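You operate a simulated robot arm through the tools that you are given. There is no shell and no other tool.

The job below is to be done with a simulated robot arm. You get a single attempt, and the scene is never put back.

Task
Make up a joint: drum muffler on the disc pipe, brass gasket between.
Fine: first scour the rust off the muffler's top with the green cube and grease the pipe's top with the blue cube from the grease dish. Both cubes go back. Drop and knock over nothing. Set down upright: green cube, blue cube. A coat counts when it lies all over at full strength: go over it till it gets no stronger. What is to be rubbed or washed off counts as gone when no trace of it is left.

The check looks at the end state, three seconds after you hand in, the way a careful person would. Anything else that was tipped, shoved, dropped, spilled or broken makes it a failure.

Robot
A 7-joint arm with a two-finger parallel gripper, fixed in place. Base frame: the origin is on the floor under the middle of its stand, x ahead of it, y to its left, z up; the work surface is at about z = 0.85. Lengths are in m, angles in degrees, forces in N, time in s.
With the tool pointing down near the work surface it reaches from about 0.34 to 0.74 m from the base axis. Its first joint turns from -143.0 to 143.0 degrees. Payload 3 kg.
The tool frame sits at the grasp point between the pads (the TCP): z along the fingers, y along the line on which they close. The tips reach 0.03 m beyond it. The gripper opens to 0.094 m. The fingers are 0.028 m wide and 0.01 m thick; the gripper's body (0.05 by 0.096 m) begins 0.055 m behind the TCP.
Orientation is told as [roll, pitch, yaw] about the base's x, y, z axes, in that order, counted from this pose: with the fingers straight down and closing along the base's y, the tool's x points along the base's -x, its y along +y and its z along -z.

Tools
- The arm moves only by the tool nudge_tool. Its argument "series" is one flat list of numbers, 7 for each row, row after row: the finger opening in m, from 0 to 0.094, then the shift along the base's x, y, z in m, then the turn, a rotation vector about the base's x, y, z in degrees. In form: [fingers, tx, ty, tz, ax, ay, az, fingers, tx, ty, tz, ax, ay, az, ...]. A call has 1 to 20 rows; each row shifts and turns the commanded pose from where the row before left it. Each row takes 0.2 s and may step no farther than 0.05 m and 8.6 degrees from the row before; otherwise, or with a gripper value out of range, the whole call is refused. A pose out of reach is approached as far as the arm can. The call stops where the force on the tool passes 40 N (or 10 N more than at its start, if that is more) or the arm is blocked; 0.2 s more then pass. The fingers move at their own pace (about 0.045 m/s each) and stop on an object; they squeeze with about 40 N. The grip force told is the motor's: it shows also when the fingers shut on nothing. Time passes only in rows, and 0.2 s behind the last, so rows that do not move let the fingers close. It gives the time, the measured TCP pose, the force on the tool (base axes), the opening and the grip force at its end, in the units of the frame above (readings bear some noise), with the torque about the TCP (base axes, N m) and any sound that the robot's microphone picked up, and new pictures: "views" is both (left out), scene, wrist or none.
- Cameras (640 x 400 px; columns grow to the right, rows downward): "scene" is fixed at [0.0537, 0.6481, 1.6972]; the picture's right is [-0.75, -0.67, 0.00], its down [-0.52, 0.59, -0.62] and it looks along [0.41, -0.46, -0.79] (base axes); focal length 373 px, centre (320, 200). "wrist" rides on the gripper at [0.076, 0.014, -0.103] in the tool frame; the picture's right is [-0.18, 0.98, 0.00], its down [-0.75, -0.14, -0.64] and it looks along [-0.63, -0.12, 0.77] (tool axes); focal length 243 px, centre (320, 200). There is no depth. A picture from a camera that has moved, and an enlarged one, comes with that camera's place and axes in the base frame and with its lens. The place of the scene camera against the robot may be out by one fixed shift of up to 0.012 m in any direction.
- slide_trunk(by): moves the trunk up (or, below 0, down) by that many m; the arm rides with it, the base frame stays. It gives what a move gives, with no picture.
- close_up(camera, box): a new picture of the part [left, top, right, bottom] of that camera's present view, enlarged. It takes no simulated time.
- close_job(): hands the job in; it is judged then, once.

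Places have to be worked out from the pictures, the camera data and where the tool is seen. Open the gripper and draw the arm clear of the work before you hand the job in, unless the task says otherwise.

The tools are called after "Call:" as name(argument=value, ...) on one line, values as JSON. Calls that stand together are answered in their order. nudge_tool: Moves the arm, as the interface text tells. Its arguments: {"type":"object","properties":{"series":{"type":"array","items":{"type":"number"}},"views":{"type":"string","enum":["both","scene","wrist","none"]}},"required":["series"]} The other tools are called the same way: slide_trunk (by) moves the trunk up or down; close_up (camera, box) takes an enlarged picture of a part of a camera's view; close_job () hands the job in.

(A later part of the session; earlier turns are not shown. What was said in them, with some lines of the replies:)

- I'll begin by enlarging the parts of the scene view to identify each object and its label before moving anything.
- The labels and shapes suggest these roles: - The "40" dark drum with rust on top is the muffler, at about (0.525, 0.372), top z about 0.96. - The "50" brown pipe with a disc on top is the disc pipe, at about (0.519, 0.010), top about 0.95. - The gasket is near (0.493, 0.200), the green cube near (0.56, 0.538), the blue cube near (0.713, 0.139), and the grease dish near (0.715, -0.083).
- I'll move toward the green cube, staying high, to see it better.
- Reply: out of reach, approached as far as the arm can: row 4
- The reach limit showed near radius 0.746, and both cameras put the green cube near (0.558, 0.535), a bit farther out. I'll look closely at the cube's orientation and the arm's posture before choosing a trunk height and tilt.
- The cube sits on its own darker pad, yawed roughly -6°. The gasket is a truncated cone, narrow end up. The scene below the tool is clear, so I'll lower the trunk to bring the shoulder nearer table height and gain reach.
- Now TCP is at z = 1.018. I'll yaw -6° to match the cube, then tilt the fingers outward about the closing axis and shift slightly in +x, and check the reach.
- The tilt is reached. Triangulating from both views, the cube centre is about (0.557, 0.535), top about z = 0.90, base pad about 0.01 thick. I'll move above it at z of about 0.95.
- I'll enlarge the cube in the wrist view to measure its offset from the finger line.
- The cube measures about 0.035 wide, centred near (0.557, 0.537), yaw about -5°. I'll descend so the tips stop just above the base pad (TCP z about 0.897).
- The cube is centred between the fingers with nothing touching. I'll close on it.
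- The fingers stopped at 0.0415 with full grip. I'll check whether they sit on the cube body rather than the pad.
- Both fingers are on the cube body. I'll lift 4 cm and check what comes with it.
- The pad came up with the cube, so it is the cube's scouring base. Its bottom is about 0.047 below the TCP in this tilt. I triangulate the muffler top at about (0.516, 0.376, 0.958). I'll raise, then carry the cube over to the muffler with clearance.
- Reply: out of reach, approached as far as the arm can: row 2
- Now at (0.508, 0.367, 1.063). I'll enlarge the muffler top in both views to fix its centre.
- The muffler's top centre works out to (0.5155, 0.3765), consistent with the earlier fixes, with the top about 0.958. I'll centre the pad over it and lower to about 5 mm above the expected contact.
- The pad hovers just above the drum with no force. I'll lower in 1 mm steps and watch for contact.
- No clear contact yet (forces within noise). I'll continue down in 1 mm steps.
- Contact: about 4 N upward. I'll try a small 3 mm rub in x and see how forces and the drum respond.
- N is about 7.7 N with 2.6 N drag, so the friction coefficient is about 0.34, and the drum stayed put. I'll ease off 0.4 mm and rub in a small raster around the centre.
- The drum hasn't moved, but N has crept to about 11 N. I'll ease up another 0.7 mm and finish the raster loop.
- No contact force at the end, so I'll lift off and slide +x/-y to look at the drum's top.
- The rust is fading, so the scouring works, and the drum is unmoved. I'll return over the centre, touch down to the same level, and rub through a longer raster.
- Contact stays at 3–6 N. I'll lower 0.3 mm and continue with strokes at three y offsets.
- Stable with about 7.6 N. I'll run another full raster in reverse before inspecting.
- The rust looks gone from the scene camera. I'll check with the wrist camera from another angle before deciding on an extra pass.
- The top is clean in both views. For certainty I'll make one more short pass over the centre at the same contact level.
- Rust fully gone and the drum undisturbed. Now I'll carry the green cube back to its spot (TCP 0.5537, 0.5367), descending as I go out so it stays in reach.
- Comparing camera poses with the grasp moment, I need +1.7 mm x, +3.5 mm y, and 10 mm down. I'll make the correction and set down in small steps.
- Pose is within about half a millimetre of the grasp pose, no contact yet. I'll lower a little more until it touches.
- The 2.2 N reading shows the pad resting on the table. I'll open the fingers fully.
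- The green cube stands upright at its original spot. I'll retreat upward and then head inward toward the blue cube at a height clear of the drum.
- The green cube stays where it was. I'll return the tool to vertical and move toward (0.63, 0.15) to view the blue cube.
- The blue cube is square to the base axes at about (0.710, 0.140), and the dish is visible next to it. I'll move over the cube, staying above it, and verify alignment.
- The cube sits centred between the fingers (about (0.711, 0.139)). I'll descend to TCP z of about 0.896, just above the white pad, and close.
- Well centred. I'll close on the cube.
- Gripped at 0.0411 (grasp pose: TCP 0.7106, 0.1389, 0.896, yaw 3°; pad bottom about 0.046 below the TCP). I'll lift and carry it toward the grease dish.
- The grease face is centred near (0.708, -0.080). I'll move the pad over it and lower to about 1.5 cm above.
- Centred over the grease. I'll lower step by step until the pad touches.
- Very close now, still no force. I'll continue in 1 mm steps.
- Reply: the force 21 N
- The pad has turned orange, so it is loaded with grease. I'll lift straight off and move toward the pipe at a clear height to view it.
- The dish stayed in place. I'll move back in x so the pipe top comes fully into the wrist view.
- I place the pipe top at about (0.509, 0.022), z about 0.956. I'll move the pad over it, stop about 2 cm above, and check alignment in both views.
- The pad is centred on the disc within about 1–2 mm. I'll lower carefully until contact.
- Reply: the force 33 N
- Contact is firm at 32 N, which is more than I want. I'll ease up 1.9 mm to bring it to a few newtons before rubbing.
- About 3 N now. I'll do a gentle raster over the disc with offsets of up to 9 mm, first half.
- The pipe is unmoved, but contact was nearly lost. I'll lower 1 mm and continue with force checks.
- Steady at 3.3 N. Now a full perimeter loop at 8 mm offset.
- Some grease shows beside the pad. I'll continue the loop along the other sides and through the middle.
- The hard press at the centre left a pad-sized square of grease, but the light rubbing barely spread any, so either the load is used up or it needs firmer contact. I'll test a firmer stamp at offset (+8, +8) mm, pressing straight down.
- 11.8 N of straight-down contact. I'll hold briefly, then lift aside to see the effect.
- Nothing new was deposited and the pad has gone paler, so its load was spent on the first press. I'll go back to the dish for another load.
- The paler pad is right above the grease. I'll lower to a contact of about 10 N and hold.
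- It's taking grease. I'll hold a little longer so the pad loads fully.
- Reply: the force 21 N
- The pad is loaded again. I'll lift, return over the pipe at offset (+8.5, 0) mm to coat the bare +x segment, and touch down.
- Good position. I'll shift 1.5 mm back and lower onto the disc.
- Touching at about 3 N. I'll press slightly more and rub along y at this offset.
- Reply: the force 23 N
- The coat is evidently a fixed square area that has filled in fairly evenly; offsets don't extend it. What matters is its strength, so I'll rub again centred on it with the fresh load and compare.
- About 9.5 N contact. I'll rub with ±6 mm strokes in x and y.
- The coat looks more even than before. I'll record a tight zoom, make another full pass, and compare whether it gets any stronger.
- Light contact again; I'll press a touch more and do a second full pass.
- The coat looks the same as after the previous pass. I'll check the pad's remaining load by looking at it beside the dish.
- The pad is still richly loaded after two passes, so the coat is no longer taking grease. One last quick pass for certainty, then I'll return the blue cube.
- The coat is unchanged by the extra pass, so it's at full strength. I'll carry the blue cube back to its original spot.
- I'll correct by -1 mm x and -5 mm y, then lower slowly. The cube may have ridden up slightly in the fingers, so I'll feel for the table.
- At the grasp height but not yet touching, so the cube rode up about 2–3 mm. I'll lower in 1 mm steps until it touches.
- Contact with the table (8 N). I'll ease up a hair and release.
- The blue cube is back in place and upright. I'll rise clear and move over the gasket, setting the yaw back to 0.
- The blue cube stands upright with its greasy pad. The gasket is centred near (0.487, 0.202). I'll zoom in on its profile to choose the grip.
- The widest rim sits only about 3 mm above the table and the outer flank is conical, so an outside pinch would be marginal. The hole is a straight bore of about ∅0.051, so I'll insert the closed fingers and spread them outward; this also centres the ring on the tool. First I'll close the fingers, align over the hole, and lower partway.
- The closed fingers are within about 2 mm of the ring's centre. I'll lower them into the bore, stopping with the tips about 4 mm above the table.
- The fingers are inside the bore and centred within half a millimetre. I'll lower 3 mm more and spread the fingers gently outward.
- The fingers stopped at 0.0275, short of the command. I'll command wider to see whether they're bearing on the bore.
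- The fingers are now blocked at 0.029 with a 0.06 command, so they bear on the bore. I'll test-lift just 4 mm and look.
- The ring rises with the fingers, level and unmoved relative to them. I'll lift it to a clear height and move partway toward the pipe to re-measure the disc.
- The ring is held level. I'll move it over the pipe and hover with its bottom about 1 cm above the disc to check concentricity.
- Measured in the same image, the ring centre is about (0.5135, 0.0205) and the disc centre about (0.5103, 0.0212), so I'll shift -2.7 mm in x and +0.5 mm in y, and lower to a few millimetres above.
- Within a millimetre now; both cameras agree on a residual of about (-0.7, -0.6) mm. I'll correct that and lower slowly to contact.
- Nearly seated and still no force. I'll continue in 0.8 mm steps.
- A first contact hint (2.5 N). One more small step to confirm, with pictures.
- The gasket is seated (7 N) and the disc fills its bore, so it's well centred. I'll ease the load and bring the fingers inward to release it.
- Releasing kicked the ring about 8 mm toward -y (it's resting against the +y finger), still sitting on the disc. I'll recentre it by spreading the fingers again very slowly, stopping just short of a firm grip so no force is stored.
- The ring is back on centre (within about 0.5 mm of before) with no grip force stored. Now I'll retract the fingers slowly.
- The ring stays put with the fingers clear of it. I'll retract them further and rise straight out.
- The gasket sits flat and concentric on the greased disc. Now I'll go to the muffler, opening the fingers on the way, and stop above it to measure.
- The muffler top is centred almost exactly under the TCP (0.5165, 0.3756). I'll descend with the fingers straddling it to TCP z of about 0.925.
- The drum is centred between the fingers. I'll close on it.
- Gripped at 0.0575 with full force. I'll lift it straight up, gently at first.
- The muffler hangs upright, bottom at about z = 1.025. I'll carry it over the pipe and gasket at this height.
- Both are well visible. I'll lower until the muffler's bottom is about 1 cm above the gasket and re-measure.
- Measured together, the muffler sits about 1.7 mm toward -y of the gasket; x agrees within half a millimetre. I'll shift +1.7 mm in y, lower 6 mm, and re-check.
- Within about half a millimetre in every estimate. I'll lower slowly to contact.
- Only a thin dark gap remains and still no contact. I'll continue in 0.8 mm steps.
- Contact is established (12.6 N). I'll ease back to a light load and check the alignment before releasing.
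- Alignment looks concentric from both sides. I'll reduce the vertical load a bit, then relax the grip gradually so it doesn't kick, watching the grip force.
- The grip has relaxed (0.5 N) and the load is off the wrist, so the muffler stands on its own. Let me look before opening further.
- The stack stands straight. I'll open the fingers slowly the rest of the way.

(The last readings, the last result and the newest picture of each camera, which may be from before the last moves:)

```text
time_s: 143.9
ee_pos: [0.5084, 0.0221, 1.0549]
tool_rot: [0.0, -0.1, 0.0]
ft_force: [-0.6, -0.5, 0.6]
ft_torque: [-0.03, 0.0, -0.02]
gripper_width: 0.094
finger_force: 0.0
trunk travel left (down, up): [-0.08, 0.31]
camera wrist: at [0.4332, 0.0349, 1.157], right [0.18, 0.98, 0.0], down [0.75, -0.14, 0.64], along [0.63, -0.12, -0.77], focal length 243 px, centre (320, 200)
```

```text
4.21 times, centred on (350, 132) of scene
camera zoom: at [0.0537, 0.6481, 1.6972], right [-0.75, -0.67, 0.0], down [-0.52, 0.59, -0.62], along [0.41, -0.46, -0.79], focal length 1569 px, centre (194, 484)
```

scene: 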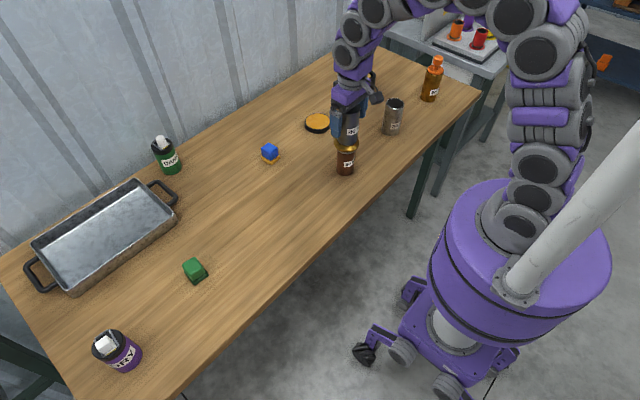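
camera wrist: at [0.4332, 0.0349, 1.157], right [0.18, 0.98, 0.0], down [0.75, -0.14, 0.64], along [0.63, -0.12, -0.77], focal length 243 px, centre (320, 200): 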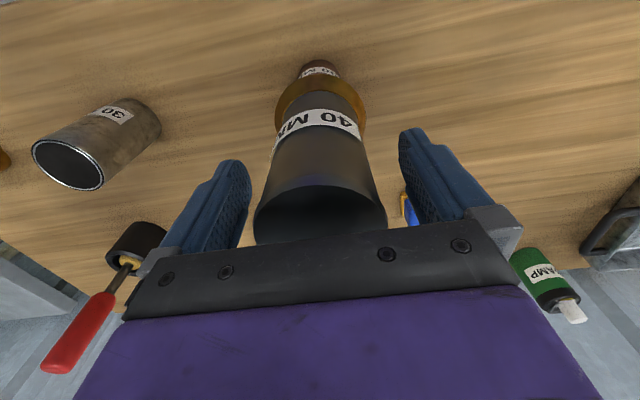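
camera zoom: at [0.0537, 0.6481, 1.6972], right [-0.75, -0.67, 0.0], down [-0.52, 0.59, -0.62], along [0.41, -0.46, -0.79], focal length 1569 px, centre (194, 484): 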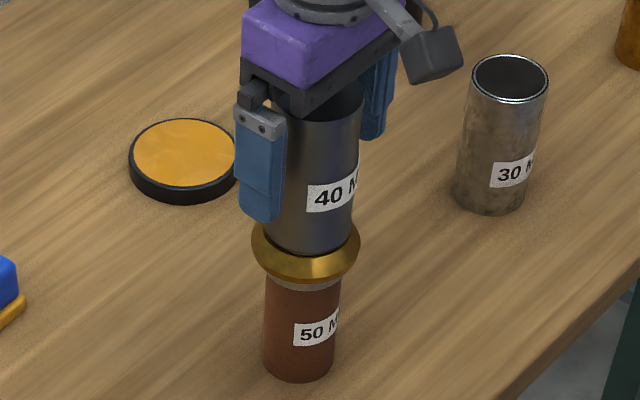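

The muffler stands free on the gasket. I'll rise straight up clear of it.

Call:
nudge_tool(series=[0.094, 0, 0, 0.015, 0, 0, 0, 0.094, 0, 0, 0.03, 0, 0, 0, 0.094, 0, 0, 0.03, 0, 0, 0, 0.094, 0, 0, 0.03, 0, 0, 0, 0.094, 0, 0, 0.03, 0, 0, 0, 0.094, 0, 0, 0, 0, 0, 0], views="both")

Call:
close_up(camera="wrist", box=[240, 30, 400, 150])

Call:
close_up(camera="scene", box=[310, 85, 390, 180])

```text
time_s: 145.3
ee_pos: [0.5077, 0.0206, 1.1904]
tool_rot: [0.0, 0.1, 0.1]
ft_force: [-0.4, -0.6, -0.1]
ft_torque: [0.04, -0.02, -0.03]
gripper_width: 0.0939
finger_force: 0.0
trunk travel left (down, up): [-0.08, 0.31]
camera wrist: at [0.433, 0.0345, 1.293], right [0.18, 0.98, 0.0], down [0.75, -0.14, 0.64], along [0.63, -0.12, -0.77], focal length 243 px, centre (320, 200)
```

scene: 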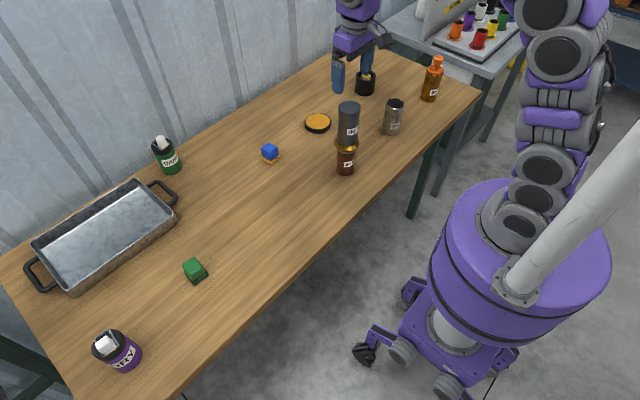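
wrist: 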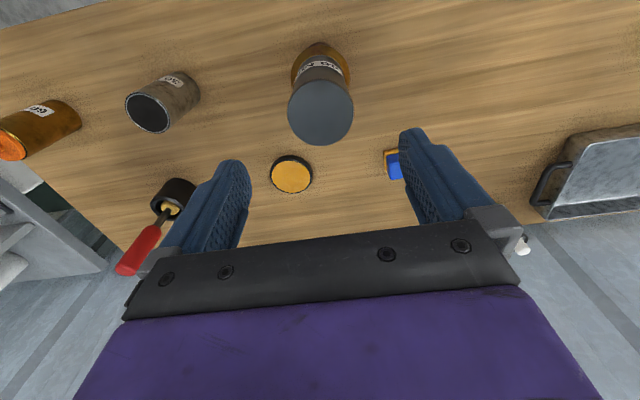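

```text
3.33 times, centred on (320, 90) of wrist
camera zoom: at [0.433, 0.0345, 1.293], right [0.18, 0.98, 0.0], down [0.75, -0.14, 0.64], along [0.63, -0.12, -0.77], focal length 809 px, centre (320, 567)
```

zoom: 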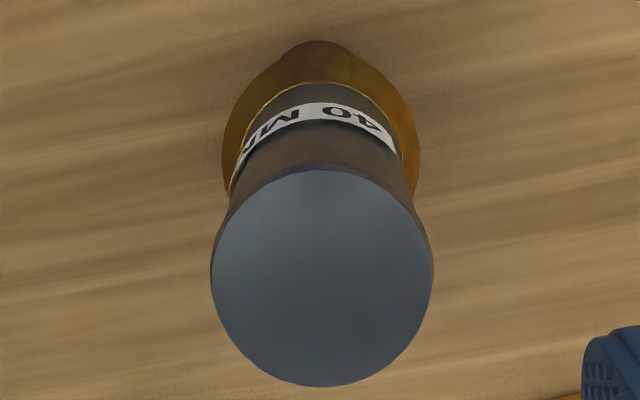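

```text
4.21 times, centred on (350, 132) of scene
camera zoom: at [0.0537, 0.6481, 1.6972], right [-0.75, -0.67, 0.0], down [-0.52, 0.59, -0.62], along [0.41, -0.46, -0.79], focal length 1569 px, centre (194, 484)
```

zoom: 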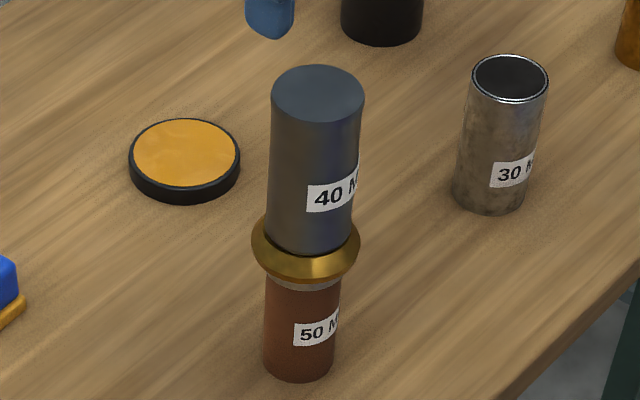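

The joint stands straight: pipe, gasket, muffler. I'll draw the arm back and up, away from the stack, and take a final look at everything.

Call:
nudge_tool(series=[0.094, 0, 0, 0.03, 0, 0, 0, 0.094, -0.01, 0.045, 0.01, 0, 0, 0, 0.094, -0.015, 0.045, 0, 0, 0, 0, 0.094, -0.015, 0.045, 0, 0, 0, 0, 0.094, -0.015, 0.045, 0, 0, 0, 0, 0.094, -0.015, 0.045, 0, 0, 0, 0, 0.094, 0, 0, 0, 0, 0, 0], views="both")

Call:
close_up(camera="scene", box=[240, 80, 400, 190])

Call:
close_up(camera="scene", box=[170, 230, 250, 300])

```text
time_s: 146.9
ee_pos: [0.4399, 0.2478, 1.2302]
tool_rot: [0.1, -0.1, 0.0]
ft_force: [0.3, -0.7, 1.4]
ft_torque: [0.01, 0.0, 0.02]
gripper_width: 0.0941
finger_force: 0.1
trunk travel left (down, up): [-0.08, 0.31]
camera wrist: at [0.3639, 0.2614, 1.3339], right [0.18, 0.98, 0.0], down [0.75, -0.14, 0.64], along [0.63, -0.12, -0.77], focal length 243 px, centre (320, 200)
```

scene: 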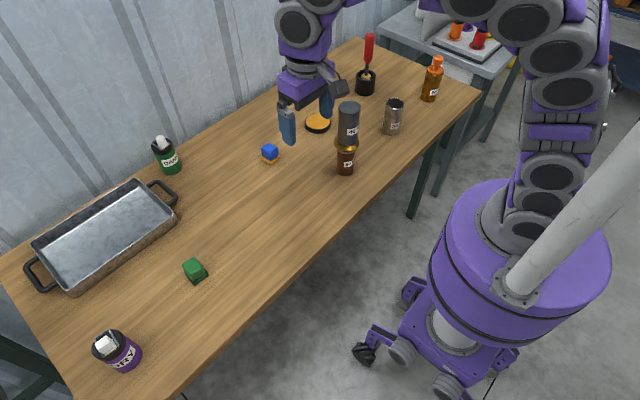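
wrist: 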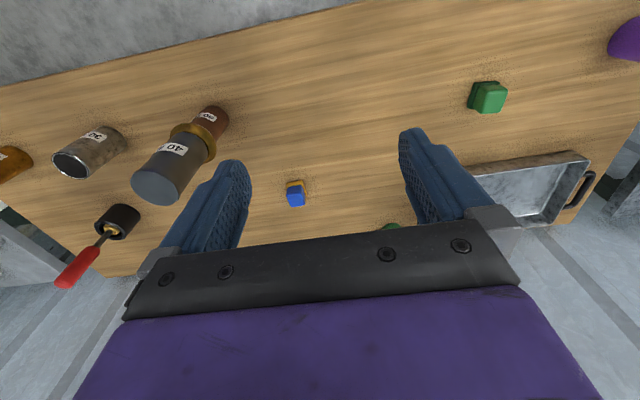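

```text
3.64 times, centred on (320, 135) of scene
camera zoom: at [0.0537, 0.6481, 1.6972], right [-0.75, -0.67, 0.0], down [-0.52, 0.59, -0.62], along [0.41, -0.46, -0.79], focal length 1355 px, centre (320, 436)
```

zoom: 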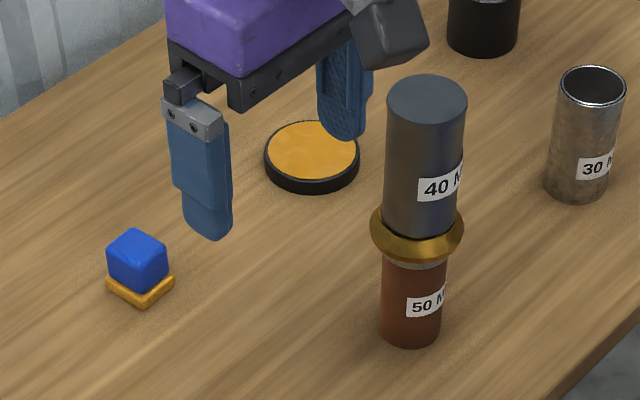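

```text
5.71 times, centred on (210, 265) of scene
camera zoom: at [0.0537, 0.6481, 1.6972], right [-0.75, -0.67, 0.0], down [-0.52, 0.59, -0.62], along [0.41, -0.46, -0.79], focal length 2129 px, centre (949, -171)
```

zoom: 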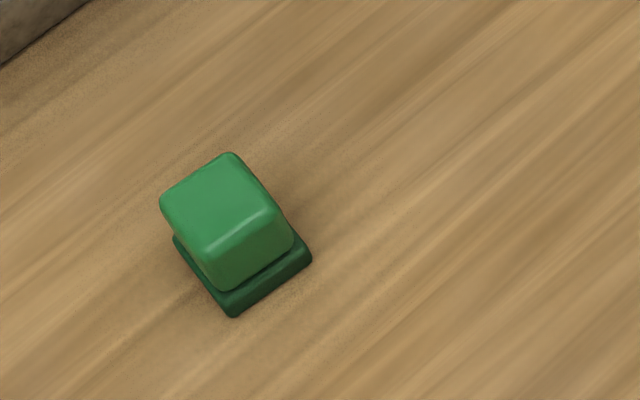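

Everything checks out:
- The joint is upright and concentric: muffler on gasket on disc pipe.
- The muffler's top is free of rust.
- Both cubes stand upright at their original spots.
- The dish and other items are unmoved.

The gripper is open and clear of the work, so I'm handing in.

Call:
close_job()

```text
The job is handed in.
```

The joint is made up: the drum muffler stands on the disc pipe with the brass gasket between them, and I've handed the job in. I don't have the check's result.

- **Muffler:** its top is scoured clean. I saw no rust left from either camera and made one extra pass to be sure.
- **Pipe:** its top is greased until the coat stopped changing. The grease only took in a square of about 4 cm on the disc, and rubbing beyond it added nothing. Small bare slivers of metal therefore show around the edge, and I took that square to be the whole area that can be coated.
- **Gasket:** it shifted about 8 mm on the disc when I first let go of it. I eased it back to the centre before setting the muffler on. It never fell off the disc.
- **Cubes:** the green and blue cubes are both back at their original spots, set down upright. The blue one still has grease on its pad.
- **Everything else:** nothing was dropped, tipped or knocked over. The grease dish and the other items are where they were, and the gripper is open and clear of the work.
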